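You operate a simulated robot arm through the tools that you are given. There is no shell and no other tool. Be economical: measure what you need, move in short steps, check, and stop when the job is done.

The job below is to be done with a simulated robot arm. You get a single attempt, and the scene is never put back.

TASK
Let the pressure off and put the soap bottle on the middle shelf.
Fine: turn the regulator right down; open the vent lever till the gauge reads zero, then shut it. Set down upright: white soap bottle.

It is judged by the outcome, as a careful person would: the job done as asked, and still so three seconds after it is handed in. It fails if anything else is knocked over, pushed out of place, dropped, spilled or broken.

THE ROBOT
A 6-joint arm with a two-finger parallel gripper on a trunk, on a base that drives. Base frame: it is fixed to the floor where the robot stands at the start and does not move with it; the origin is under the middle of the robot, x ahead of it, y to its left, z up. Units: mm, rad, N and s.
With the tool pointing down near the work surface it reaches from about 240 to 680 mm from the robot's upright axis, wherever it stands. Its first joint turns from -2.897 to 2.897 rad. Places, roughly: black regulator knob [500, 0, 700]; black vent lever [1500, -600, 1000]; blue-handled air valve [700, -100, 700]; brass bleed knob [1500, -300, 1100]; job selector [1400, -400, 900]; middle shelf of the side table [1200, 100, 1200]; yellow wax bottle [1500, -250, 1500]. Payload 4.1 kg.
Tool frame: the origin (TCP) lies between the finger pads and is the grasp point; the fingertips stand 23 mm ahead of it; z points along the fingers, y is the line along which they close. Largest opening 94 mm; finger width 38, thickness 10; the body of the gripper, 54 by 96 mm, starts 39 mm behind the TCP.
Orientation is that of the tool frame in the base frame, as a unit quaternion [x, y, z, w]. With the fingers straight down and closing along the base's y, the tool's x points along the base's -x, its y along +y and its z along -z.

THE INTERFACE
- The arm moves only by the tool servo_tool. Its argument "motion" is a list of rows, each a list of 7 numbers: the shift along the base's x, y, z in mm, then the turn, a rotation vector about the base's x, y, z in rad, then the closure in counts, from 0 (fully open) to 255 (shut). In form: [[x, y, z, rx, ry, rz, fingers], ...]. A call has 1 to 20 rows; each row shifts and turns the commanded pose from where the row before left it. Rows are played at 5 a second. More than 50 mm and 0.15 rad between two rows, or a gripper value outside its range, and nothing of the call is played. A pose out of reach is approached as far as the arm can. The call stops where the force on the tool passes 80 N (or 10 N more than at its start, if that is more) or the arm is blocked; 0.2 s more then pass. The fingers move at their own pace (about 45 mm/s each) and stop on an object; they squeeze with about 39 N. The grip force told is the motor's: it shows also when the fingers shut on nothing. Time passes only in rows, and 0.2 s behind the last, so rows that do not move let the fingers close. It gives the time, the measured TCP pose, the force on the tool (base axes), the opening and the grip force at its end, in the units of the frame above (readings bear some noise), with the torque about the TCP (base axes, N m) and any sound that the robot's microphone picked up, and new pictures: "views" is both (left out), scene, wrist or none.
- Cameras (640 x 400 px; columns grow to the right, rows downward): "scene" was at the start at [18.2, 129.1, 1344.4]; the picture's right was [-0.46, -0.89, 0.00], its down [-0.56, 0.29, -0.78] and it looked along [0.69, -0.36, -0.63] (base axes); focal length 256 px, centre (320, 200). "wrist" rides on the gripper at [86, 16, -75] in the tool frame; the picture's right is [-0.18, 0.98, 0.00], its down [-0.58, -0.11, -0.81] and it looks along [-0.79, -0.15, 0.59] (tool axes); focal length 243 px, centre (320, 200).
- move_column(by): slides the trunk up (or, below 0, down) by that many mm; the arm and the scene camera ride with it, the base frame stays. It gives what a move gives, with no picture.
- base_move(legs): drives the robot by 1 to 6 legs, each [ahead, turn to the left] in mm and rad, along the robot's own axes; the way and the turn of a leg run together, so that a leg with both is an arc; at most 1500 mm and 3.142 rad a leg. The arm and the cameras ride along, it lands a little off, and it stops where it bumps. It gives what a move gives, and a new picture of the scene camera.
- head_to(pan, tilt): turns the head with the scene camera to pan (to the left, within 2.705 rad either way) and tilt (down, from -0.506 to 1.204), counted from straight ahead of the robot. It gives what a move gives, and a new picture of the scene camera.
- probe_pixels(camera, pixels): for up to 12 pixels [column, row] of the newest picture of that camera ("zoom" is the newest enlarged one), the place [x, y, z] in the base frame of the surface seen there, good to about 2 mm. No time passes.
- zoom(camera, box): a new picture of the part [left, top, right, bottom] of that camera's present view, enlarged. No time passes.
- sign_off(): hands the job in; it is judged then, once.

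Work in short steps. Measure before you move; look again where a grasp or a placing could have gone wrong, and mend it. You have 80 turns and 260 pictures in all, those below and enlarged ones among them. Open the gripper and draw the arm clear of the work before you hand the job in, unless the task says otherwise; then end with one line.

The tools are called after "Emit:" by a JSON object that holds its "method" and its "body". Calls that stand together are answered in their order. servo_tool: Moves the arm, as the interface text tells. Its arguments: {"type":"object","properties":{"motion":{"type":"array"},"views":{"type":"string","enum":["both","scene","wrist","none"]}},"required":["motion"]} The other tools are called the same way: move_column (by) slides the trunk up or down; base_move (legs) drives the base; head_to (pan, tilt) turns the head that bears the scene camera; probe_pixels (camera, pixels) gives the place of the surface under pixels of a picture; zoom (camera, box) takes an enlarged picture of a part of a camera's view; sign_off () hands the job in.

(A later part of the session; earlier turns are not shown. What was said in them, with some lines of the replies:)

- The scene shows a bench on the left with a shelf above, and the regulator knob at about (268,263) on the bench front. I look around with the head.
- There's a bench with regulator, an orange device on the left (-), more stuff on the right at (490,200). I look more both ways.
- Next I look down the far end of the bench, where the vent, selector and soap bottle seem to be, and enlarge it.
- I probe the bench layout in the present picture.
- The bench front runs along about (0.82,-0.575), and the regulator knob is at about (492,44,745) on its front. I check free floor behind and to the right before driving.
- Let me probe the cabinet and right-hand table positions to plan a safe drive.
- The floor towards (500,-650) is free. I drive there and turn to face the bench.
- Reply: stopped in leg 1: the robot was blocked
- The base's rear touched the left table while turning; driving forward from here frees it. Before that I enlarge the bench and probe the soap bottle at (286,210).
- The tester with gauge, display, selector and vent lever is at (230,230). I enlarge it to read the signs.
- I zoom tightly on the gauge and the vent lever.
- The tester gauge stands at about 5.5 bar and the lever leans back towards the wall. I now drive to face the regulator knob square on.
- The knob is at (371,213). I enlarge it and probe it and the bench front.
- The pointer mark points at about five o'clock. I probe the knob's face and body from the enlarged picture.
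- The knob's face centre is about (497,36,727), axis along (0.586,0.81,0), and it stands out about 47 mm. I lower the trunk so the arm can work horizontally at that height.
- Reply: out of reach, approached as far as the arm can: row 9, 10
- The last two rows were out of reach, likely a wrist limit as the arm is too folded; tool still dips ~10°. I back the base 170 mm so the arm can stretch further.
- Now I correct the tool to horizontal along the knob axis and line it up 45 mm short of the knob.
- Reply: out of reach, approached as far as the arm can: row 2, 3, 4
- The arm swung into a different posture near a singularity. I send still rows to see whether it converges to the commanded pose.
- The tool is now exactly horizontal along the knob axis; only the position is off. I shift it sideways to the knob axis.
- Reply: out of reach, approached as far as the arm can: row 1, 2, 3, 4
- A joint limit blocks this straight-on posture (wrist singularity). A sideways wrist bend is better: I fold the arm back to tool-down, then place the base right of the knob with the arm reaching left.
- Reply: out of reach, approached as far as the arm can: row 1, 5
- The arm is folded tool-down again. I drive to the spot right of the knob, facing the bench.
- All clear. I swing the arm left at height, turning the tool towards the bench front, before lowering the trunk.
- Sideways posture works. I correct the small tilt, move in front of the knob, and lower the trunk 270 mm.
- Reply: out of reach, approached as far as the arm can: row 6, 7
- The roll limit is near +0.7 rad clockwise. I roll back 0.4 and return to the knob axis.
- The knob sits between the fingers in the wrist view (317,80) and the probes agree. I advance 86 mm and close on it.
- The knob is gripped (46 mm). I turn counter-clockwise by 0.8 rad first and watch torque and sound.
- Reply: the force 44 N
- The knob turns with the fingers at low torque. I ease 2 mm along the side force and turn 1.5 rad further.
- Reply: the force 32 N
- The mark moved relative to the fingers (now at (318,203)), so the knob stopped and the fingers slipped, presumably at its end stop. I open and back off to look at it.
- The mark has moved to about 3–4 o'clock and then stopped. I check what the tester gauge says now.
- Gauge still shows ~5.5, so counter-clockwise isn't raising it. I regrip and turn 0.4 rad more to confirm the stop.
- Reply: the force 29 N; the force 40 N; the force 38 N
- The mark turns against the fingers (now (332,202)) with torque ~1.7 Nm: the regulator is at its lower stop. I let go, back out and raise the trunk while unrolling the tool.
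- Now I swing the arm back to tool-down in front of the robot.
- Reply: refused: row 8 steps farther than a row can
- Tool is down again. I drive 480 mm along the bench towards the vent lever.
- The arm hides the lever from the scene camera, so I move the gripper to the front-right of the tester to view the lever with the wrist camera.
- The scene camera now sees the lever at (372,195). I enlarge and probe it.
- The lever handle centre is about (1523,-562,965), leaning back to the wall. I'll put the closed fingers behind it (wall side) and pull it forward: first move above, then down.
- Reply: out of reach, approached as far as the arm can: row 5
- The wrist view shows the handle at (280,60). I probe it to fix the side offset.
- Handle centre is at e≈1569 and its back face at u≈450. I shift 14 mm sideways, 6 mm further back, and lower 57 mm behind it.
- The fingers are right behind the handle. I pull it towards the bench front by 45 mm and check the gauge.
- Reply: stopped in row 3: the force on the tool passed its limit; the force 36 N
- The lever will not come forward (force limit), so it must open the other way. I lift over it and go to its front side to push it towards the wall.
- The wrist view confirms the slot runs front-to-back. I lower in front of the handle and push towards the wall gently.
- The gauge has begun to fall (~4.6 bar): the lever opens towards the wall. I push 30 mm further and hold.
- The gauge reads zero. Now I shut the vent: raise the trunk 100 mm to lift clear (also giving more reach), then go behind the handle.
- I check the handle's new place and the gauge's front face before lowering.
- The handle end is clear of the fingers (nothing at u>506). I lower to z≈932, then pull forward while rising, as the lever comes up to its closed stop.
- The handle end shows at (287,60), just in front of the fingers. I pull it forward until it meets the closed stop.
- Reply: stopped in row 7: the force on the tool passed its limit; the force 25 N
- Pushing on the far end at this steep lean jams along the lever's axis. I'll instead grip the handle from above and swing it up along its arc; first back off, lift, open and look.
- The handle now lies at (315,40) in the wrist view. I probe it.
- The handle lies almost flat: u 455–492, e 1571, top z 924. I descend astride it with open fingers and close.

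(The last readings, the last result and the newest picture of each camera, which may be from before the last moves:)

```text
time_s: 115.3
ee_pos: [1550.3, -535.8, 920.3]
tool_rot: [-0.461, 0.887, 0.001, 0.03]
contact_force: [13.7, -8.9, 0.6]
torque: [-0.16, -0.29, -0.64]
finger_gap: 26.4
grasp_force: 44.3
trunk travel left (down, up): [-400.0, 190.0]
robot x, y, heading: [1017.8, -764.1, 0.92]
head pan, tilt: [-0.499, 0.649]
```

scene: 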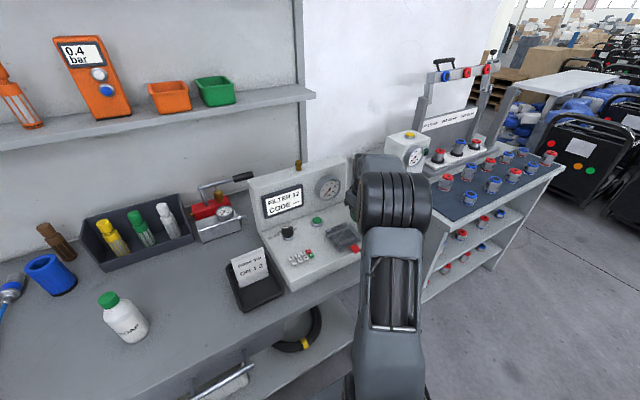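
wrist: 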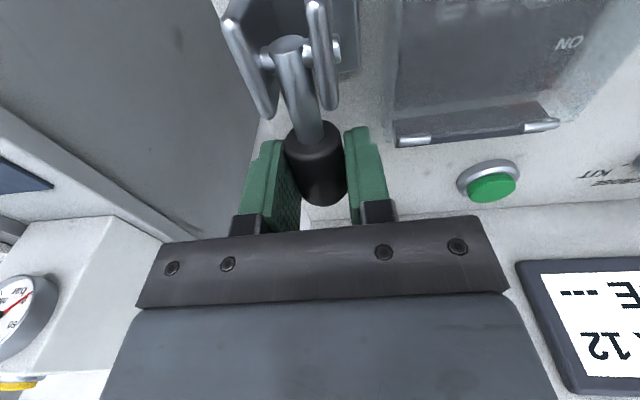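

The handle is gripped (26 mm). I swing it up and forward along its arc about the pivot.

Emit:
{"method": "servo_tool", "body": {"motion": [[-1.4, -1.9, 5.7, 0, 0, 0, 255], [-1.6, -2.3, 5.4, 0, 0, 0, 255], [-2.0, -2.8, 5.1, 0, 0, 0, 255], [-2.3, -3.2, 4.8, 0, 0, 0, 255], [-2.5, -3.4, 4.4, 0, 0, 0, 255], [-2.8, -3.9, 4.1, 0, 0, 0, 255], [-2.9, -4.0, 3.5, 0, 0, 0, 255], [-3.2, -4.4, 3.1, 0, 0, 0, 255]]}}

```text
time_s: 117.1
ee_pos: [1535.5, -557.1, 956.4]
tool_rot: [-0.461, 0.886, 0.001, 0.039]
contact_force: [32.0, 42.0, 16.0]
torque: [1.81, -0.75, -0.91]
finger_gap: 27.2
grasp_force: 44.4
trunk travel left (down, up): [-400.0, 190.0]
robot x, y, heading: [1016.6, -762.1, 0.922]
head pan, tilt: [-0.499, 0.649]
```

scene: 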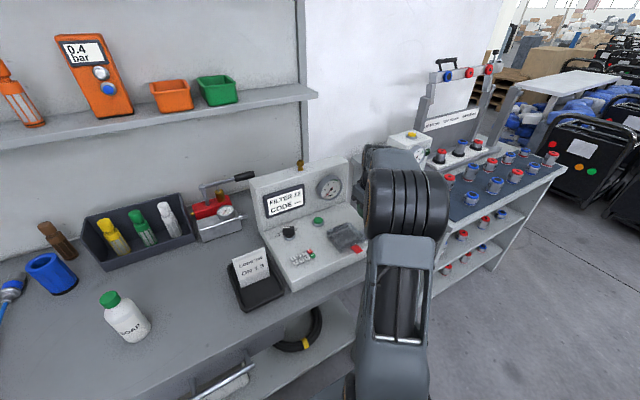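
wrist: 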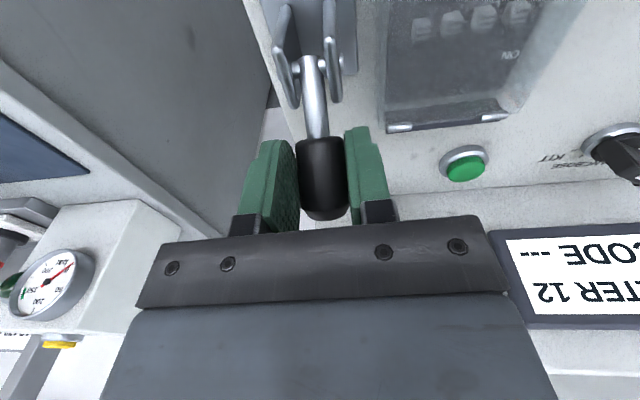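

The lever follows; about 16° remain. I go on, tilting the tool along with the lever to relieve the torque.

Emit:
{"method": "servo_tool", "body": {"motion": [[0, 0, 0, 0.081, -0.0586, 0, 255], [0, 0, 0, 0.081, -0.0586, 0, 255], [-2.5, -3.4, 2.5, 0.081, -0.0586, 0, 255], [-2.5, -3.4, 2.2, 0.081, -0.0586, 0, 255], [-2.5, -3.4, 1.8, 0.081, -0.0586, 0, 255], [-2.5, -3.4, 1.4, 0.04, -0.029, 0, 255]]}}

```text
time_s: 118.5
ee_pos: [1522.0, -575.9, 961.2]
tool_rot: [-0.437, 0.848, 0.123, 0.273]
contact_force: [4.8, -12.3, 26.4]
torque: [0.14, 0.93, -0.35]
finger_gap: 26.9
grasp_force: 45.1
trunk travel left (down, up): [-400.0, 190.0]
robot x, y, heading: [1019.1, -765.6, 0.917]
head pan, tilt: [-0.499, 0.649]
```

scene: 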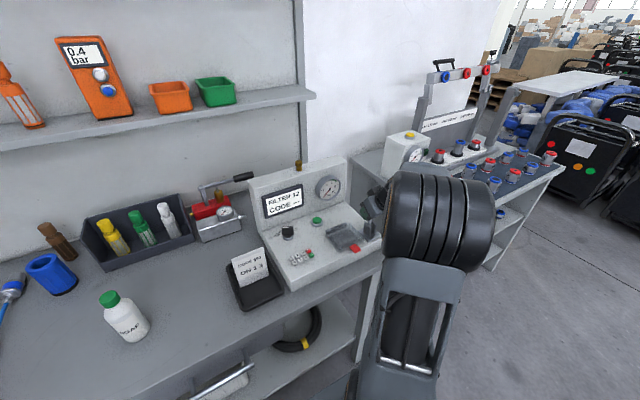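
wrist: 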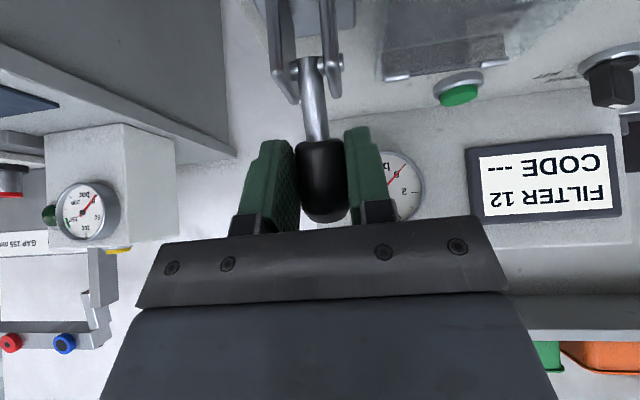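

The grip is back at about the original handle position. I open, retreat along the tool axis, and look.

Emit:
{"method": "servo_tool", "body": {"motion": [[0, 0, 0, 0, 0, 0, 100], [0, 0, 0, 0, 0, 0, 100], [-14, -18, 33, 0, 0, 0, 100], [-14, -18, 33, 0, 0, 0, 100], [-14, -18, 33, 0, 0, 0, 100], [-30, -30, 10, 0, 0, 0, 100], [-10, -45, 0, 0, 0, 0, 100]]}}

Emit:
{"method": "zoom", "body": {"camera": "scene", "box": [290, 150, 410, 260]}}

```text
time_s: 120.1
ee_pos: [1438.4, -706.9, 1070.0]
tool_rot: [-0.438, 0.848, 0.124, 0.272]
contact_force: [0.8, -0.3, -0.5]
torque: [-0.01, -0.03, -0.03]
finger_gap: 57.1
grasp_force: 0.2
trunk travel left (down, up): [-400.0, 190.0]
robot x, y, heading: [1018.3, -757.4, 0.919]
head pan, tilt: [-0.499, 0.649]
```

scene: 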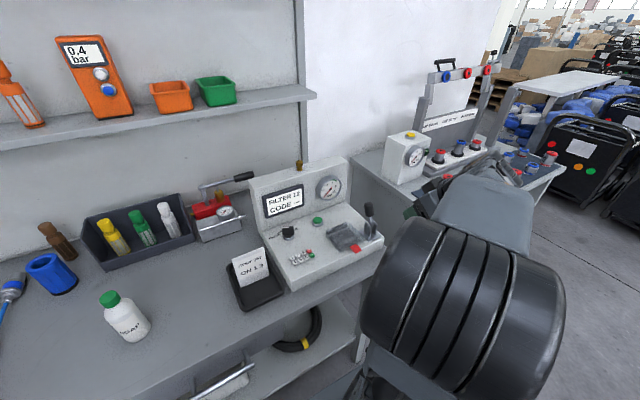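
wrist: 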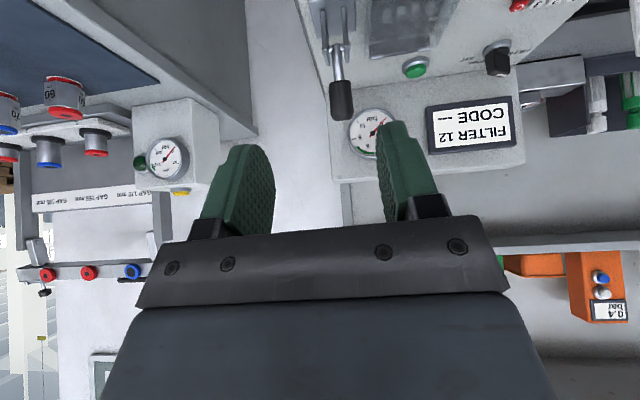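

```text
3.64 times, centred on (350, 205) of scene
```

zoom: 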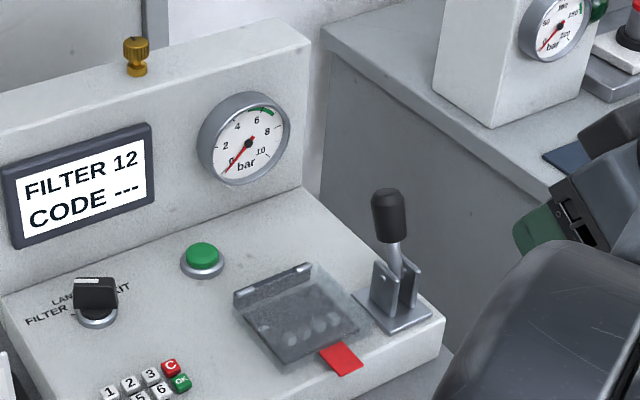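

The lever is upright again with the gauge at zero. I probe the handle to compare with its original angle.

Emit:
{"method": "probe_pixels", "body": {"camera": "zoom", "pixels": [[388, 193], [388, 205], [390, 230], [395, 250], [382, 285], [398, 315]]}}

Emit:
{"method": "probe_pixels", "body": {"camera": "wrist", "pixels": [[342, 112], [341, 90], [338, 60]]}}

```text
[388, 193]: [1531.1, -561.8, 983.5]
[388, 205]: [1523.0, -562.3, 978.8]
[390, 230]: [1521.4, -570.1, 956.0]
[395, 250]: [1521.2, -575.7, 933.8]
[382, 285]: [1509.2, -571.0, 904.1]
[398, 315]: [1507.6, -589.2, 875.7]
```

```text
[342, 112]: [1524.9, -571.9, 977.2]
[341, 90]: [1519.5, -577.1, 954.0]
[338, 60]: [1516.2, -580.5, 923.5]
```

The handle matches the original within 2–3 mm, but may be a hair short of shut. I'll seat it with a gentle push from behind: closed fingers, tool down, as at first.

Emit:
{"method": "servo_tool", "body": {"motion": [[22.7, 35.6, 0, -0.0983, 0.0711, 0, 255], [22.7, 35.6, 0, -0.0983, 0.0711, 0, 255], [22.7, 35.6, 0, -0.0983, 0.0711, 0, 255], [22.7, 35.6, 0, -0.0983, 0.0711, 0, 255], [22.8, 35.6, 0, -0.0983, 0.0711, 0, 255], [0, 0, 0, 0, 0, 0, 255], [0, 0, -35, 0, 0, 0, 255], [0, 0, -20, 0, 0, 0, 255]]}}

Emit:
{"method": "probe_pixels", "body": {"camera": "wrist", "pixels": [[290, 70], [290, 90], [270, 60], [300, 60]]}}

```text
time_s: 121.9
ee_pos: [1555.5, -525.8, 1012.8]
tool_rot: [-0.462, 0.887, -0.011, 0.004]
contact_force: [0.0, 0.1, 0.6]
torque: [0.02, 0.0, -0.01]
finger_gap: 0.0
grasp_force: 39.2
trunk travel left (down, up): [-400.0, 190.0]
robot x, y, heading: [1021.8, -765.2, 0.916]
head pan, tilt: [-0.499, 0.649]
```

scene: 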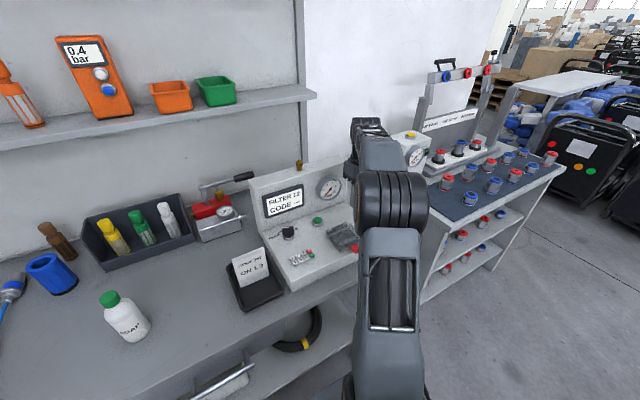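
wrist: 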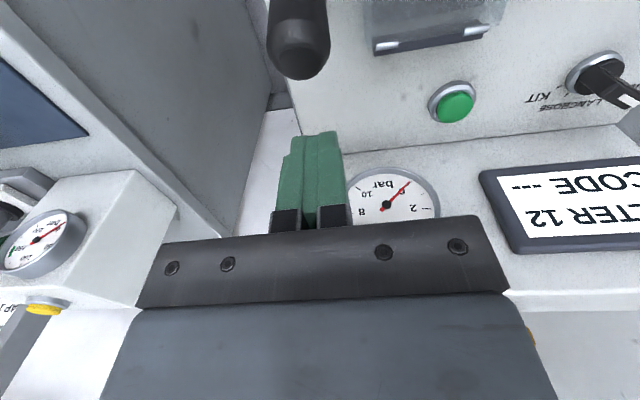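

```text
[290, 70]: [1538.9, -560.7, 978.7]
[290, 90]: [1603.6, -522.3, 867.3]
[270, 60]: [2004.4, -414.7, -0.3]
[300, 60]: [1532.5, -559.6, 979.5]
```

Back edge is at u≈448 versus 450 originally: essentially at its closed stop. I give one gentle seating push.

Emit:
{"method": "servo_tool", "body": {"motion": [[0, 0, -26, 0, 0, 0, 255], [0, 0, -26, 0, 0, 0, 255], [-1.8, -2.4, 0, 0, 0, 0, 255], [-1.8, -2.4, 0, 0, 0, 0, 255], [-1.8, -2.4, 0, 0, 0, 0, 255], [-1.8, -2.4, 0, 0, 0, 0, 255], [-0.9, -1.2, 0, 0, 0, 0, 255], [0, 0, 0, 0, 0, 0, 255]], "views": "wrist"}}

```text
time_s: 123.7
ee_pos: [1546.7, -534.1, 963.1]
tool_rot: [-0.462, 0.887, -0.011, 0.006]
contact_force: [16.3, 11.1, 7.3]
torque: [-0.13, 0.15, 0.24]
finger_gap: 0.0
grasp_force: 39.2
trunk travel left (down, up): [-400.0, 190.0]
robot x, y, heading: [1016.0, -765.9, 0.924]
head pan, tilt: [-0.499, 0.649]
```

wrist: 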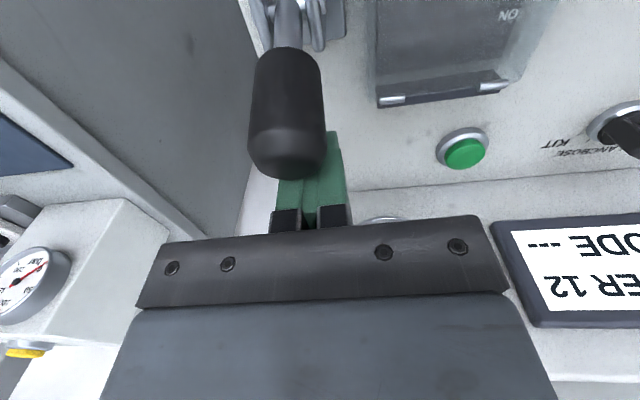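

Contact occurs at the same place as the original stop (u≈474), so the vent is shut. I retreat up and back, then look at the shelf.

Emit:
{"method": "servo_tool", "body": {"motion": [[5, 7, 0, 0, 0, 0, 255], [0, 0, 45, 0, 0, 0, 255], [0, 0, 45, 0, 0, 0, 255], [-25, -30, 20, 0, 0, 0, 255], [-28, -38, 5, 0, 0, 0, 255], [-28, -38, 0, 0, 0, 0, 255], [-28, -38, 0, 0, 0, 0, 255], [-48, 0, 0, 0, 0, 0, 255], [-48, 0, 0, 0, 0, 0, 255]]}}

Emit:
{"method": "zoom", "body": {"camera": "scene", "box": [290, 150, 410, 260]}}

Emit:
{"method": "head_to", "body": {"pan": 0.15, "tilt": 0.2}}

```text
time_s: 125.7
ee_pos: [1341.3, -670.2, 1076.4]
tool_rot: [-0.463, 0.886, -0.011, 0.005]
contact_force: [0.0, -0.2, -1.4]
torque: [-0.02, 0.05, 0.0]
finger_gap: 0.0
grasp_force: 38.9
trunk travel left (down, up): [-400.0, 190.0]
robot x, y, heading: [1016.5, -767.2, 0.922]
head pan, tilt: [-0.499, 0.649]
```

scene: 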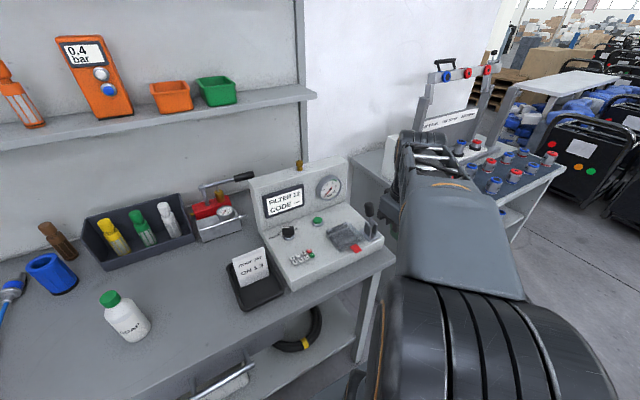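
wrist: 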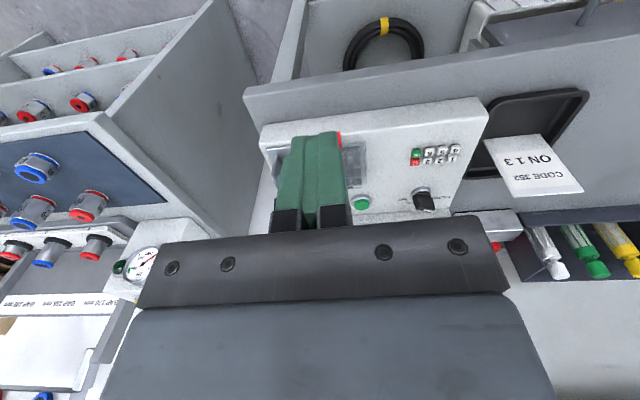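

```text
3.64 times, centred on (350, 205) of scene
```

zoom: 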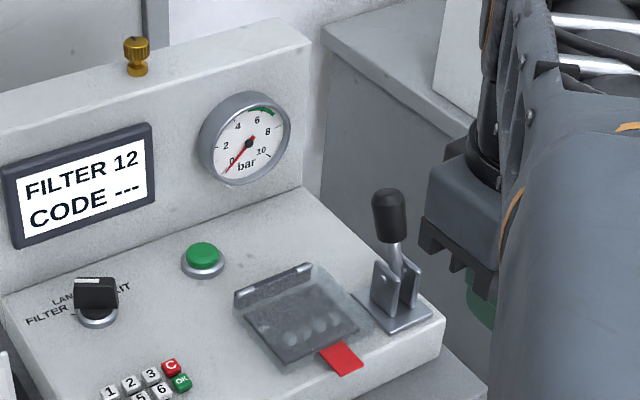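

```text
time_s: 126.8
ee_pos: [1343.7, -669.5, 1076.5]
tool_rot: [-0.462, 0.887, -0.011, 0.005]
contact_force: [0.6, 0.4, -0.3]
torque: [-0.03, 0.03, 0.02]
finger_gap: 0.1
grasp_force: 38.8
trunk travel left (down, up): [-400.0, 190.0]
robot x, y, heading: [1016.2, -762.5, 0.921]
head pan, tilt: [0.15, 0.201]
```

scene: 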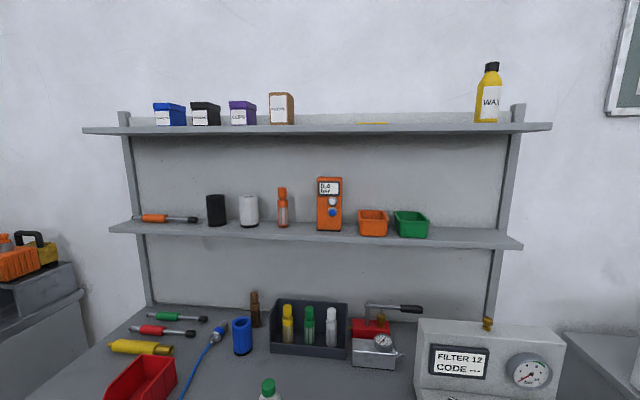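

A frontal view: the middle shelf has free room right of the green bin, around (465,240). I enlarge and probe it.

Emit:
{"method": "zoom", "body": {"camera": "scene", "box": [340, 170, 540, 280]}}

Emit:
{"method": "probe_pixels", "body": {"camera": "scene", "pixels": [[450, 230], [450, 241], [470, 242], [470, 232], [515, 241], [428, 236], [412, 232], [500, 228], [385, 122], [487, 100], [268, 385], [460, 128]]}}

```text
3.20 times, centred on (440, 225) of scene
```

zoom: 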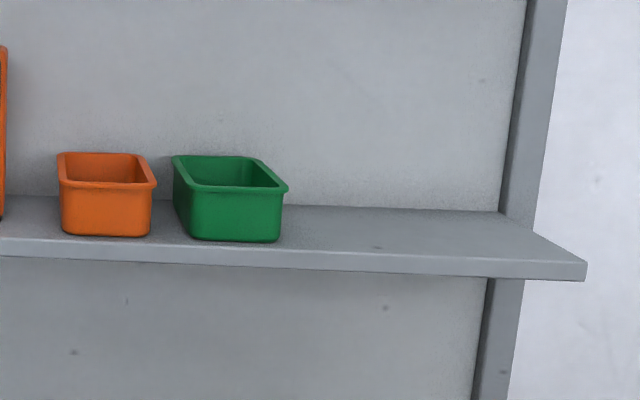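

```text
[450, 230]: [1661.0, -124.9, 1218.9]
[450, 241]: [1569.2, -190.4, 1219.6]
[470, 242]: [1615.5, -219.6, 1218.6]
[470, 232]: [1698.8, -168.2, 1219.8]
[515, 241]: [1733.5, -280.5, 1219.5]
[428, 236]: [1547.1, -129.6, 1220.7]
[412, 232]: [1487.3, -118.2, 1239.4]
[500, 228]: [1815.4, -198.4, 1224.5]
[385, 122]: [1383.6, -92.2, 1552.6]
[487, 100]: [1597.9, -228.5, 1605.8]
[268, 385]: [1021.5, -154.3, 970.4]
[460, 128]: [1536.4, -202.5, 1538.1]
```

The shelf top is z≈1219, front edge u≈760, green bin's right side at e≈1330. Now I measure the soap bottle.

Emit:
{"method": "head_to", "body": {"pan": 0.5, "tilt": 0.75}}

Emit:
{"method": "zoom", "body": {"camera": "scene", "box": [260, 110, 400, 230]}}

```text
time_s: 127.7
ee_pos: [1344.1, -669.9, 1077.1]
tool_rot: [-0.462, 0.887, -0.012, 0.005]
contact_force: [-0.3, 0.0, 0.3]
torque: [0.01, 0.01, 0.0]
finger_gap: 0.0
grasp_force: 38.8
trunk travel left (down, up): [-400.0, 190.0]
robot x, y, heading: [1015.7, -762.3, 0.919]
head pan, tilt: [0.499, 0.75]
```

scene: 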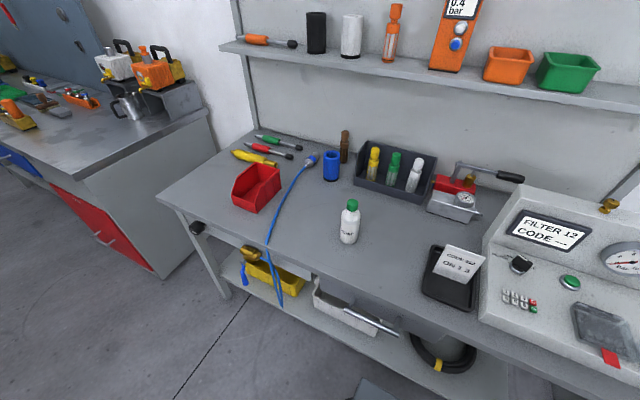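

```text
3.33 times, centred on (330, 170) of scene
```

zoom: 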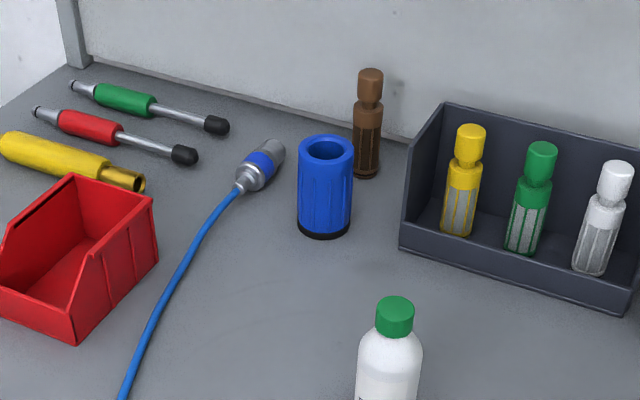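

Emit:
{"method": "zoom", "body": {"camera": "scene", "box": [310, 185, 390, 255]}}

Emit:
{"method": "probe_pixels", "body": {"camera": "scene", "pixels": [[352, 201], [349, 225], [341, 225], [357, 225], [348, 240], [351, 212], [341, 233], [356, 234]]}}

```text
5.71 times, centred on (350, 220) of scene
```

zoom: 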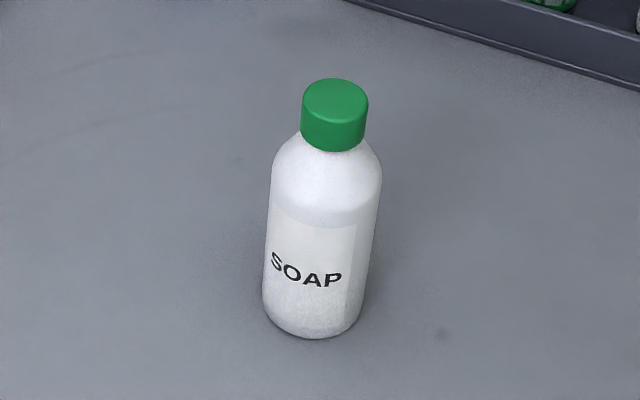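

```text
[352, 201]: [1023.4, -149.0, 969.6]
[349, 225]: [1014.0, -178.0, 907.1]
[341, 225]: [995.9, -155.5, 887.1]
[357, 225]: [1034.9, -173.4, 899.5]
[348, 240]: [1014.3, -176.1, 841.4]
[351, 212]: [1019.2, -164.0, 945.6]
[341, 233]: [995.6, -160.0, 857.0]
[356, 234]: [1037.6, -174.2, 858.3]
```

Bottle centre ≈(1019,-153), radius ~25, z 820–970. I swing the arm over in front of it at height, opening the fingers and pitching the tool forward 1 rad for a side-on grasp.

Emit:
{"method": "servo_tool", "body": {"motion": [[-17, 38.2, 0, 0, 0, 0, 0], [-17, 38.2, 0, 0, 0, 0, 0], [-17, 38.2, 0, 0, 0, 0, 0], [-17, 38.2, 0, 0, 0, 0, 0], [-17, 38.2, 0, 0, 0, 0, 0], [-39, 28.2, 0, 0, 0, 0, 0], [-39, 28.2, 0, 0, 0, 0, 0], [-39, 28.2, 0, 0, 0, 0, 0], [-39, 28.2, 0, 0, 0, 0, 0], [-39, 28.2, 0, 0.1157, -0.0837, 0, 0], [-39, 28.2, 0, 0.1157, -0.0837, 0, 0], [-39, 28.2, 0, 0.1157, -0.0837, 0, 0], [-39, 28.2, 0, 0.1157, -0.0837, 0, 0], [0, 0, 0, 0.1157, -0.0837, 0, 0], [0, 0, 0, 0.1157, -0.0837, 0, 0], [0, 0, 0, 0.1157, -0.0837, 0, 0]]}}

```text
time_s: 131.1
ee_pos: [946.4, -256.0, 1078.1]
tool_rot: [-0.401, 0.781, 0.205, 0.434]
contact_force: [-0.9, -0.7, 0.5]
torque: [-0.01, 0.02, 0.01]
finger_gap: 94.0
grasp_force: 0.0
trunk travel left (down, up): [-400.0, 190.0]
robot x, y, heading: [1014.4, -766.6, 0.918]
head pan, tilt: [0.499, 0.75]
```

scene: 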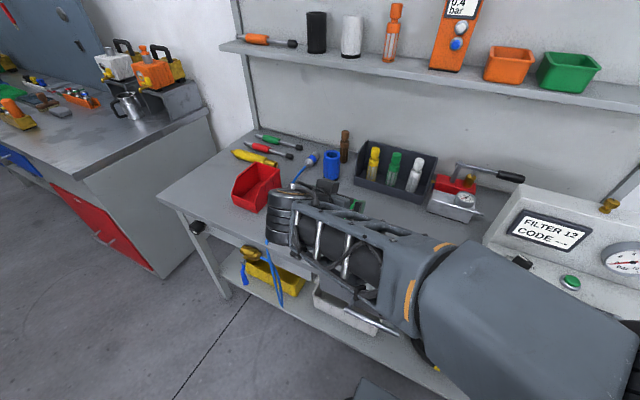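
wrist: 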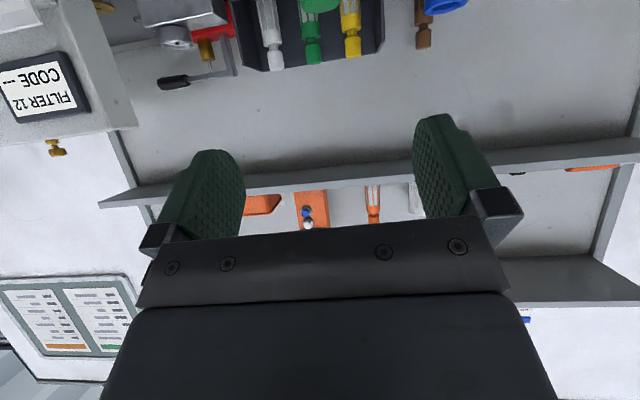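

Aligned in front of the bottle. I descend to the pre-grasp point 110 mm short along the tool axis.

Emit:
{"method": "servo_tool", "body": {"motion": [[4, 7.4, -36, 0, 0, 0, 0], [4, 7.4, -36, 0, 0, 0, 0], [4, 7.4, -36, 0, 0, 0, 0], [4, 7.3, -35.5, 0, 0, 0, 0], [0, 0, 0, 0, 0, 0, 0]]}}

Emit:
{"method": "probe_pixels", "body": {"camera": "wrist", "pixels": [[320, 60], [320, 100], [320, 130], [290, 80], [350, 80]]}}

```text
time_s: 132.3
ee_pos: [962.9, -228.3, 931.6]
tool_rot: [-0.401, 0.782, 0.204, 0.432]
contact_force: [1.2, 0.0, -0.5]
torque: [0.01, 0.01, 0.02]
finger_gap: 94.0
grasp_force: 0.1
trunk travel left (down, up): [-400.0, 190.0]
robot x, y, heading: [1018.2, -761.3, 0.92]
head pan, tilt: [0.499, 0.75]
```

scene: 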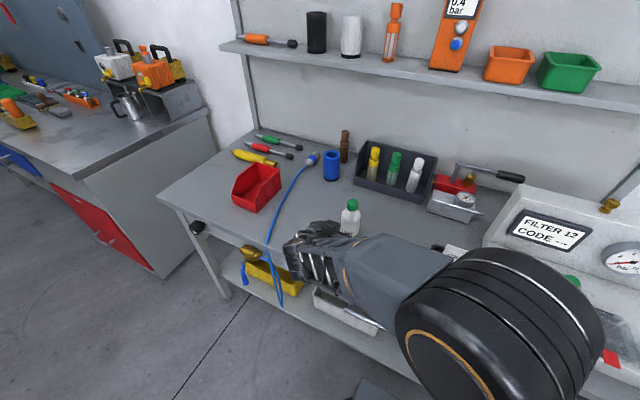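
wrist: 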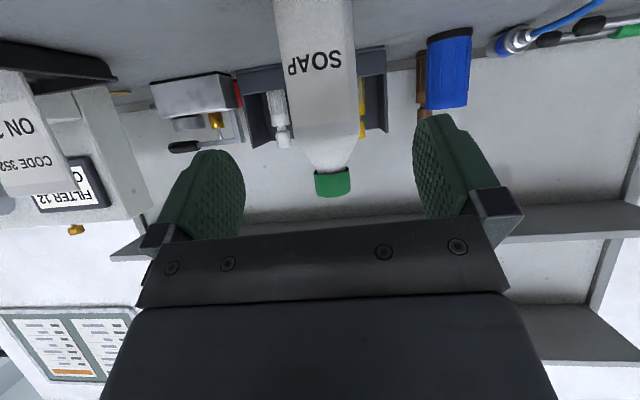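

```text
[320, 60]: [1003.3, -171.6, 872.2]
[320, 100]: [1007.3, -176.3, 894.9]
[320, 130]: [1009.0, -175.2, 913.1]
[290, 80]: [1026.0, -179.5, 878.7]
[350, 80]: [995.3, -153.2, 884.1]
```

The bottle is centred between the fingers (col ~322). I advance and close on it.

Emit:
{"method": "servo_tool", "body": {"motion": [[14, 18.8, -14.1, 0, 0, 0, 0], [14, 18.8, -14.1, 0, 0, 0, 0], [14, 18.8, -14.1, 0, 0, 0, 0], [14, 18.8, -14.1, 0, 0, 0, 0], [0, 0, 0, 0, 0, 0, 255], [0, 0, 0, 0, 0, 0, 255], [0, 0, 0, 0, 0, 0, 255], [0, 0, 0, 0, 0, 0, 255]]}}

```text
time_s: 134.1
ee_pos: [1020.9, -154.3, 877.7]
tool_rot: [-0.401, 0.781, 0.205, 0.433]
contact_force: [-0.5, 0.8, 0.3]
torque: [0.09, 0.06, 0.04]
finger_gap: 52.7
grasp_force: 39.1
trunk travel left (down, up): [-400.0, 190.0]
robot x, y, heading: [1019.1, -762.5, 0.921]
head pan, tilt: [0.499, 0.75]
```

scene: 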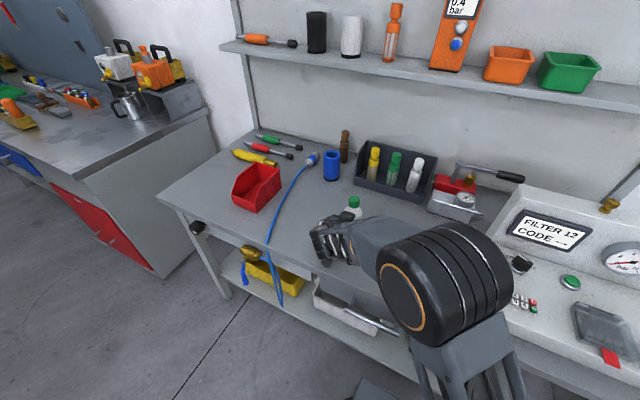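
wrist: 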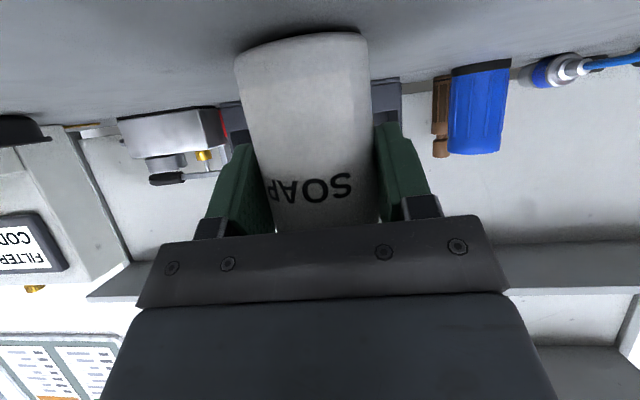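

Gripped firmly (52.7 mm). I lift straight up with the trunk, and look down at the base front to see how far I can drive in.

Emit:
{"method": "move_column", "body": {"by": 188}}

Emit:
{"method": "head_to", "body": {"pan": 0.0, "tilt": 1.0}}

```text
time_s: 136.2
ee_pos: [1022.8, -154.9, 1066.6]
tool_rot: [-0.401, 0.781, 0.205, 0.433]
contact_force: [0.2, 0.1, -3.6]
torque: [-0.04, 0.02, 0.01]
finger_gap: 52.6
grasp_force: 39.5
trunk travel left (down, up): [-588.0, 2.0]
robot x, y, heading: [1017.1, -761.0, 0.921]
head pan, tilt: [0.499, 0.75]
```

```text
time_s: 137.1
ee_pos: [1022.5, -154.6, 1065.0]
tool_rot: [-0.401, 0.781, 0.205, 0.432]
contact_force: [-0.1, -0.5, -2.6]
torque: [-0.02, 0.03, 0.0]
finger_gap: 52.5
grasp_force: 38.9
trunk travel left (down, up): [-588.0, 2.0]
robot x, y, heading: [1011.9, -760.0, 0.919]
head pan, tilt: [0.0, 1.0]
```

scene: 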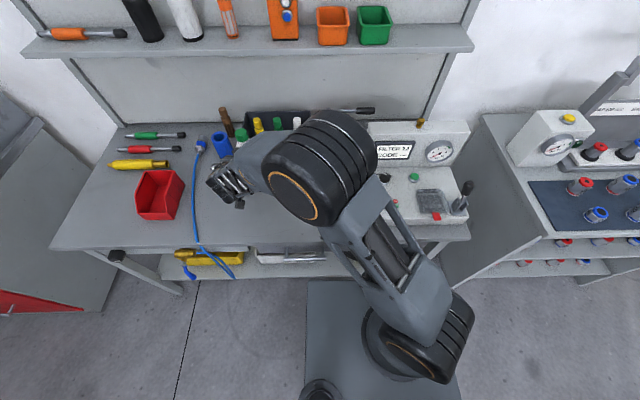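

The base plate's front edge is at row ~280. I probe it against the bench's lower shelf front.

Emit:
{"method": "probe_pixels", "body": {"camera": "scene", "pixels": [[330, 283], [330, 290], [310, 300], [290, 264], [290, 250], [260, 245], [420, 240], [390, 240], [400, 48], [440, 48], [375, 42]]}}

```text
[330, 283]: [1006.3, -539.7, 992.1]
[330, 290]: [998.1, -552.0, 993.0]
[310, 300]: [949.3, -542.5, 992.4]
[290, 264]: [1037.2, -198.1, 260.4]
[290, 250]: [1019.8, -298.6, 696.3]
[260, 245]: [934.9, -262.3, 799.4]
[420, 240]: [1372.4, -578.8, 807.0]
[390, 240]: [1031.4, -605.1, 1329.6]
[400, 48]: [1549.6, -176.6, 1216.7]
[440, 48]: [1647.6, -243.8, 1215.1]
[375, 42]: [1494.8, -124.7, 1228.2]
```

The raised platform ends well short of trouble. I drive forward 50 mm to ease the reach, then carry on with the arm.

Emit:
{"method": "base_move", "body": {"legs": [[50, 0]]}}

```text
time_s: 138.1
ee_pos: [1051.0, -113.1, 1065.8]
tool_rot: [-0.402, 0.781, 0.205, 0.432]
contact_force: [0.3, -0.9, -3.7]
torque: [-0.01, 0.02, -0.02]
finger_gap: 52.6
grasp_force: 39.4
trunk travel left (down, up): [-588.0, 2.0]
robot x, y, heading: [1045.9, -723.9, 0.919]
head pan, tilt: [0.0, 1.0]
```

scene: 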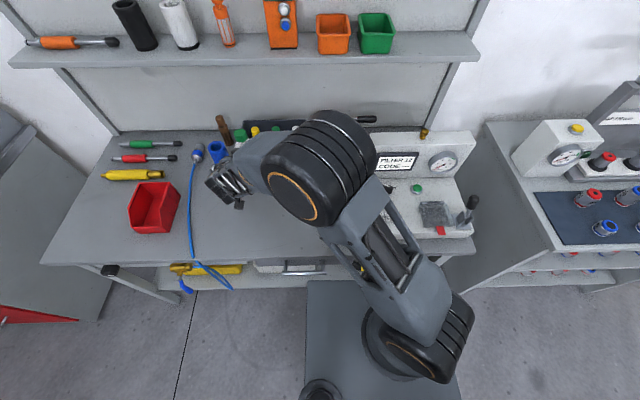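

No bump. I carry the bottle up and across in front of the free shelf spot, staying clear of the shelf front.

Emit:
{"method": "servo_tool", "body": {"motion": [[24.3, -28.5, 17, 0, 0, 0, 255], [24.3, -28.5, 17, 0, 0, 0, 255], [24.3, -28.5, 17, 0, 0, 0, 255], [24.3, -28.5, 17, 0, 0, 0, 255], [24.3, -28.5, 17, 0, 0, 0, 255], [31.3, -19.6, 23.1, 0, 0, 0, 255], [31.3, -19.6, 23.1, 0, 0, 0, 255], [31.3, -19.6, 23.1, 0, 0, 0, 255], [31.3, -19.6, 23.1, 0, 0, 0, 255], [31.3, -19.6, 23.1, 0, 0, 0, 255], [31.3, -19.6, 23.1, 0, 0, 0, 255], [31.3, -19.6, 23.1, 0, 0, 0, 255], [31.3, -19.6, 23.1, 0, 0, 0, 255]]}}

Emit:
{"method": "head_to", "body": {"pan": -0.1, "tilt": 0.45}}

```text
time_s: 140.8
ee_pos: [1423.3, -412.0, 1335.6]
tool_rot: [-0.402, 0.781, 0.206, 0.432]
contact_force: [0.0, 0.3, -3.7]
torque: [-0.03, 0.03, -0.03]
finger_gap: 52.7
grasp_force: 38.9
trunk travel left (down, up): [-588.0, 2.0]
robot x, y, heading: [1046.3, -721.9, 0.921]
head pan, tilt: [0.0, 1.0]
```

scene: 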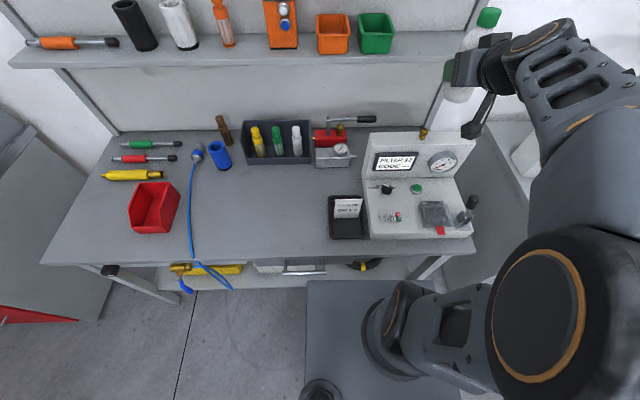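
wrist: 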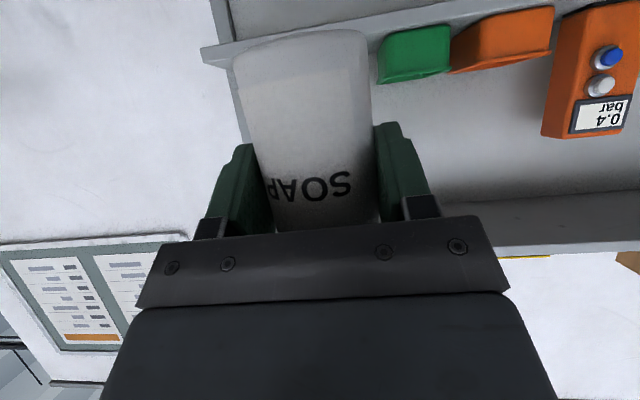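

```text
time_s: 141.8
ee_pos: [1421.4, -412.2, 1333.1]
tool_rot: [-0.402, 0.781, 0.205, 0.432]
contact_force: [-0.5, 0.0, -3.9]
torque: [-0.03, 0.03, -0.02]
finger_gap: 52.8
grasp_force: 38.7
trunk travel left (down, up): [-588.0, 2.0]
robot x, y, heading: [1044.9, -722.1, 0.921]
head pan, tilt: [-0.099, 0.45]
```

scene: 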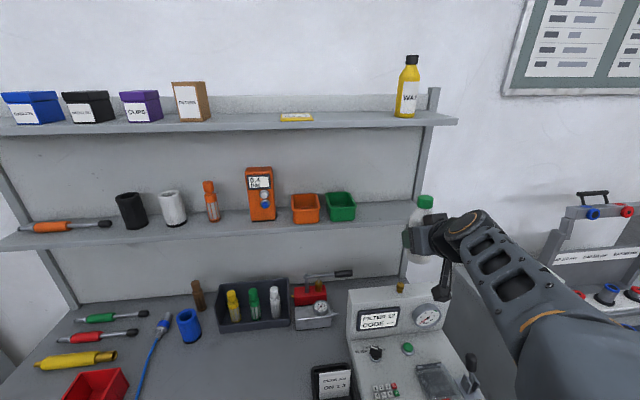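

The soap bottle is upright near (418,215). I probe the free shelf area and bin edge again from this close view.

Emit:
{"method": "probe_pixels", "body": {"camera": "scene", "pixels": [[355, 217], [356, 200], [370, 222], [385, 220], [385, 212], [385, 205], [400, 218], [398, 205], [375, 206], [385, 224]]}}

```text
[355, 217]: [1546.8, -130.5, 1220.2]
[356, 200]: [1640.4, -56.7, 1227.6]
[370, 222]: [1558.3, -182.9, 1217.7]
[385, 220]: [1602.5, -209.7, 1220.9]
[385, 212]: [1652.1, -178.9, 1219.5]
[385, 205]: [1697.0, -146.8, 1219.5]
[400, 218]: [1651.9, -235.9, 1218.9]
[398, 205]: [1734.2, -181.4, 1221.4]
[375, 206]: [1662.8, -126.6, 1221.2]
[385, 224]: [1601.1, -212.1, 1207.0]
```

Target spot: (1621,-173), 86 mm right of the green bin. I move in above the shelf at 56 mm clearance.

Emit:
{"method": "servo_tool", "body": {"motion": [[28.5, 34.2, 0, 0, 0, 0, 255], [28.5, 34.2, 0, 0, 0, 0, 255], [28.5, 34.2, 0, 0, 0, 0, 255], [28.5, 34.2, 0, 0, 0, 0, 255], [28.5, 34.2, 0, 0, 0, 0, 255], [28.5, 34.2, 0, 0, 0, 0, 255], [28.5, 34.0, 0, 0, 0, 0, 255], [0, 0, 0, 0, 0, 0, 255]]}}

```text
time_s: 143.6
ee_pos: [1622.4, -173.5, 1333.3]
tool_rot: [-0.402, 0.78, 0.206, 0.432]
contact_force: [0.8, 0.1, -2.8]
torque: [-0.02, 0.04, 0.05]
finger_gap: 52.7
grasp_force: 39.3
trunk travel left (down, up): [-588.0, 2.0]
robot x, y, heading: [1047.8, -727.7, 0.92]
head pan, tilt: [-0.099, 0.45]
```

scene: 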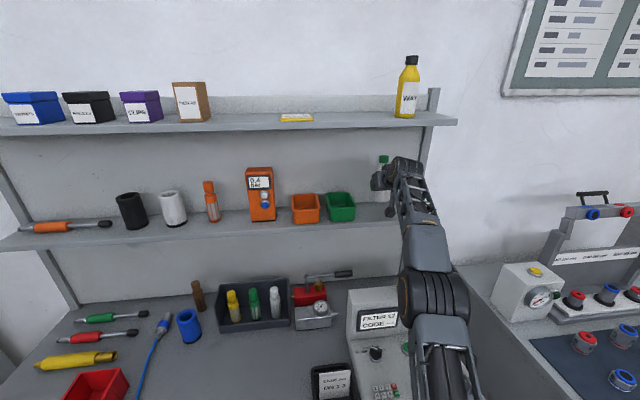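
wrist: 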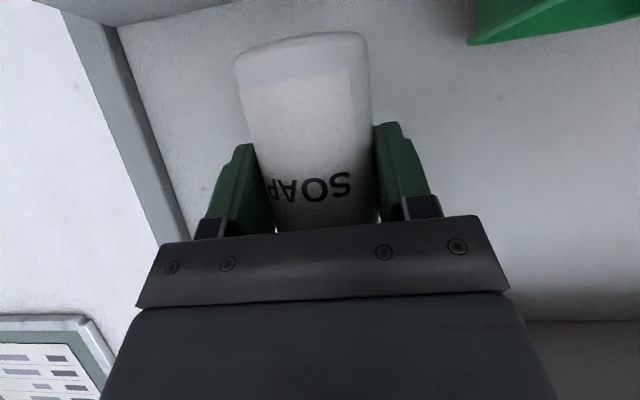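

Well placed. I lower 50 mm, then creep the last few millimetres until contact.

Emit:
{"method": "servo_tool", "body": {"motion": [[0, 0, -17, 0, 0, 0, 255], [0, 0, -17, 0, 0, 0, 255], [0, 0, -15, 0, 0, 0, 255], [0, 0, -3, 0, 0, 0, 255], [0, 0, -2, 0, 0, 0, 255], [0, 0, 0, 0, 0, 0, 255]]}}

Emit:
{"method": "zoom", "body": {"camera": "scene", "box": [340, 150, 440, 240]}}

```text
time_s: 145.0
ee_pos: [1623.1, -173.4, 1280.6]
tool_rot: [-0.402, 0.781, 0.205, 0.432]
contact_force: [-0.5, -0.6, -3.1]
torque: [-0.04, 0.03, 0.0]
finger_gap: 52.6
grasp_force: 39.0
trunk travel left (down, up): [-588.0, 2.0]
robot x, y, heading: [1045.2, -720.7, 0.922]
head pan, tilt: [-0.099, 0.45]
```

scene: 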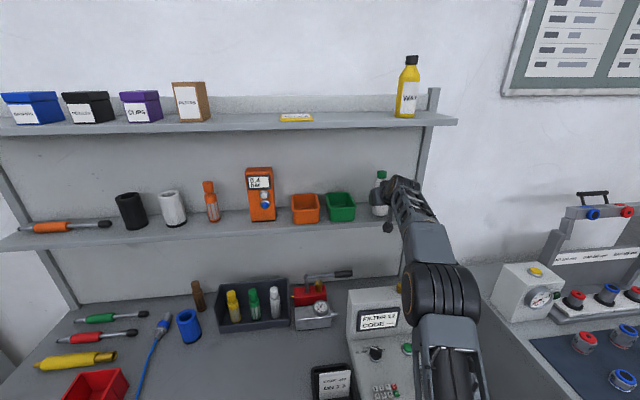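
wrist: 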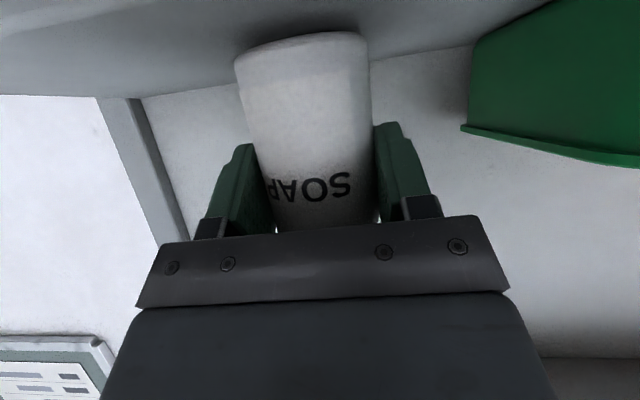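

```text
4.44 times, centred on (390, 195) of scene
```

zoom: 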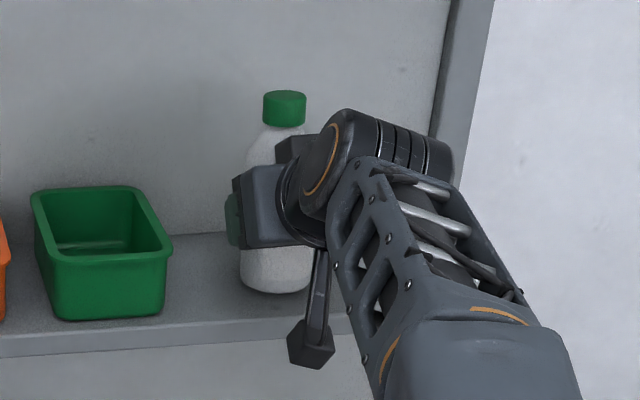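

No contact yet (still −3 N of weight). I creep down a millimetre at a time.

Emit:
{"method": "servo_tool", "body": {"motion": [[0, 0, -1.5, 0, 0, 0, 255], [0, 0, -1, 0, 0, 0, 255], [0, 0, -1, 0, 0, 0, 255], [0, 0, 0, 0, 0, 0, 255]], "views": "none"}}

```text
time_s: 146.0
ee_pos: [1622.5, -172.9, 1278.7]
tool_rot: [-0.402, 0.781, 0.205, 0.432]
contact_force: [1.6, 0.5, -0.1]
torque: [0.06, -0.09, -0.02]
finger_gap: 52.8
grasp_force: 39.4
trunk travel left (down, up): [-588.0, 2.0]
robot x, y, heading: [1049.8, -721.0, 0.917]
head pan, tilt: [-0.099, 0.45]
```

The weight is now carried by the shelf. I open the fingers and back out along the tool axis direction.

Emit:
{"method": "servo_tool", "body": {"motion": [[0, 0, -0.7, 0, 0, 0, 255], [0, 0, 0, 0, 0, 0, 90], [0, 0, 0, 0, 0, 0, 40], [0, 0, 0, 0, 0, 0, 0], [0, 0, 0, 0, 0, 0, 0], [-10, -13.3, 10.7, 0, 0, 0, 0], [-10, -13.3, 10.7, 0, 0, 0, 0], [-15, -20, 14, 0, 0, 0, 0], [-20, -27, 10, 0, 0, 0, 0], [-25, -34, 0, 0, 0, 0, 0], [-25, -34, 0, 0, 0, 0, 0], [-25, -34, 0, 0, 0, 0, 0]]}}

Emit:
{"method": "zoom", "body": {"camera": "scene", "box": [320, 150, 440, 250]}}

```text
time_s: 148.6
ee_pos: [1492.6, -349.3, 1324.6]
tool_rot: [-0.403, 0.78, 0.206, 0.433]
contact_force: [0.1, 0.7, 0.1]
torque: [0.04, 0.01, -0.05]
finger_gap: 94.2
grasp_force: 0.0
trunk travel left (down, up): [-588.0, 2.0]
robot x, y, heading: [1047.4, -726.1, 0.92]
head pan, tilt: [-0.099, 0.45]
```

scene: 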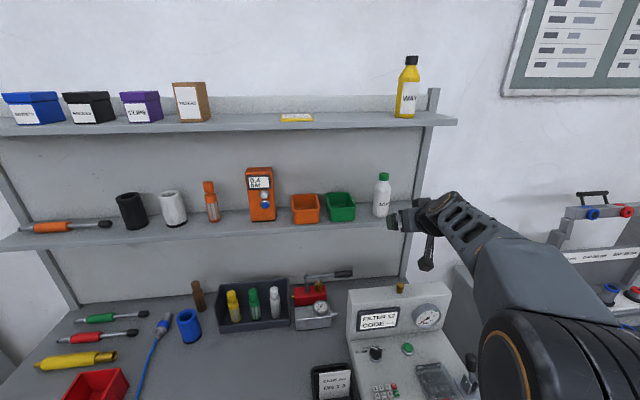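
wrist: 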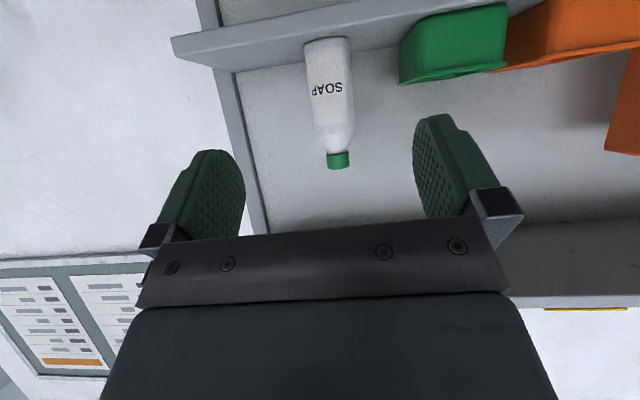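

```text
4.00 times, centred on (380, 200) of scene
```

zoom: 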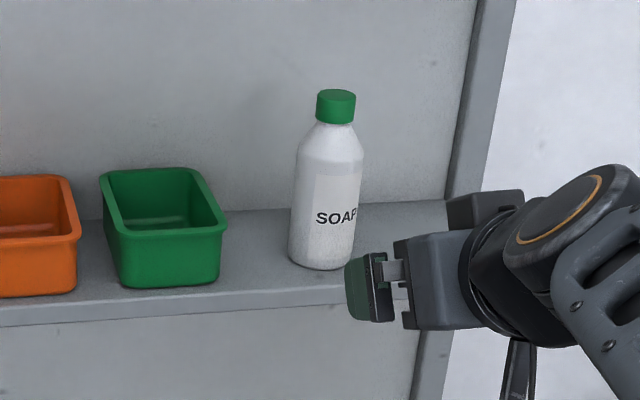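

The bottle stands upright. I draw the arm further back and check the gauge and vent lever a last time.

Emit:
{"method": "servo_tool", "body": {"motion": [[-22, -30, 0, 0, 0, 0, 0], [-22, -30, 0, 0, 0, 0, 0]], "views": "none"}}

Emit:
{"method": "head_to", "body": {"pan": -0.3, "tilt": 0.8}}

Emit:
{"method": "zoom", "body": {"camera": "scene", "box": [270, 130, 450, 260]}}

```text
time_s: 149.2
ee_pos: [1446.8, -411.6, 1323.0]
tool_rot: [-0.402, 0.78, 0.206, 0.433]
contact_force: [-0.3, 0.3, -0.1]
torque: [-0.01, 0.01, -0.01]
finger_gap: 94.1
grasp_force: 0.1
trunk travel left (down, up): [-588.0, 2.0]
robot x, y, heading: [1048.4, -723.4, 0.921]
head pan, tilt: [-0.099, 0.45]
```

```text
time_s: 150.1
ee_pos: [1448.4, -410.9, 1322.2]
tool_rot: [-0.402, 0.781, 0.204, 0.432]
contact_force: [-0.7, -0.3, -0.1]
torque: [0.01, -0.02, -0.02]
finger_gap: 94.1
grasp_force: 0.1
trunk travel left (down, up): [-588.0, 2.0]
robot x, y, heading: [1048.5, -720.1, 0.92]
head pan, tilt: [-0.3, 0.799]
```

scene: 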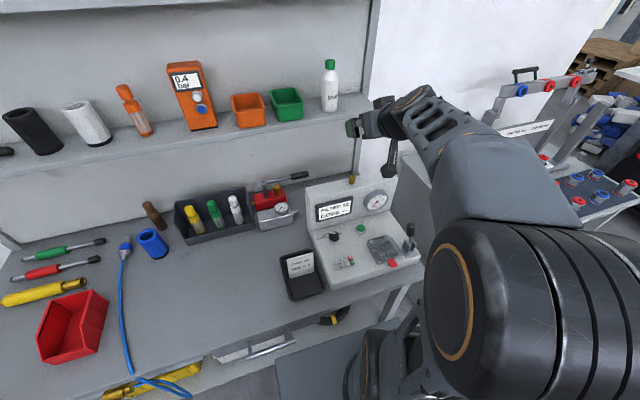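

```text
3.08 times, centred on (360, 195) of scene
```

zoom: 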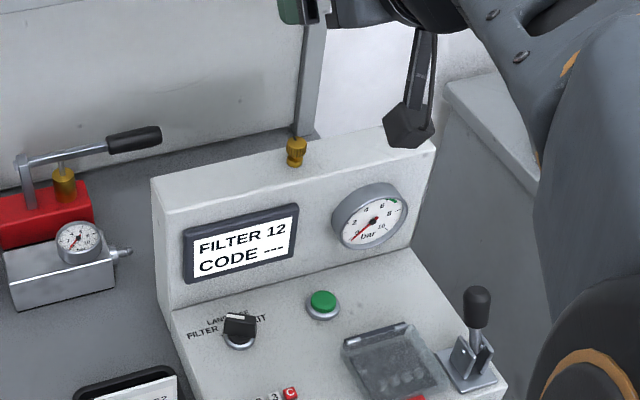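

The gauge still reads zero with the vent lever upright at its closed stop. The regulator is at its lower stop and the soap bottle stands on the middle shelf with the arm clear, so I hand in.

Emit:
{"method": "sign_off", "body": {}}

```text
The job is handed in.
```

The job is handed in: the regulator is turned fully down, the vent was opened until the gauge read zero and then shut, and the white soap bottle stands upright on the middle shelf.
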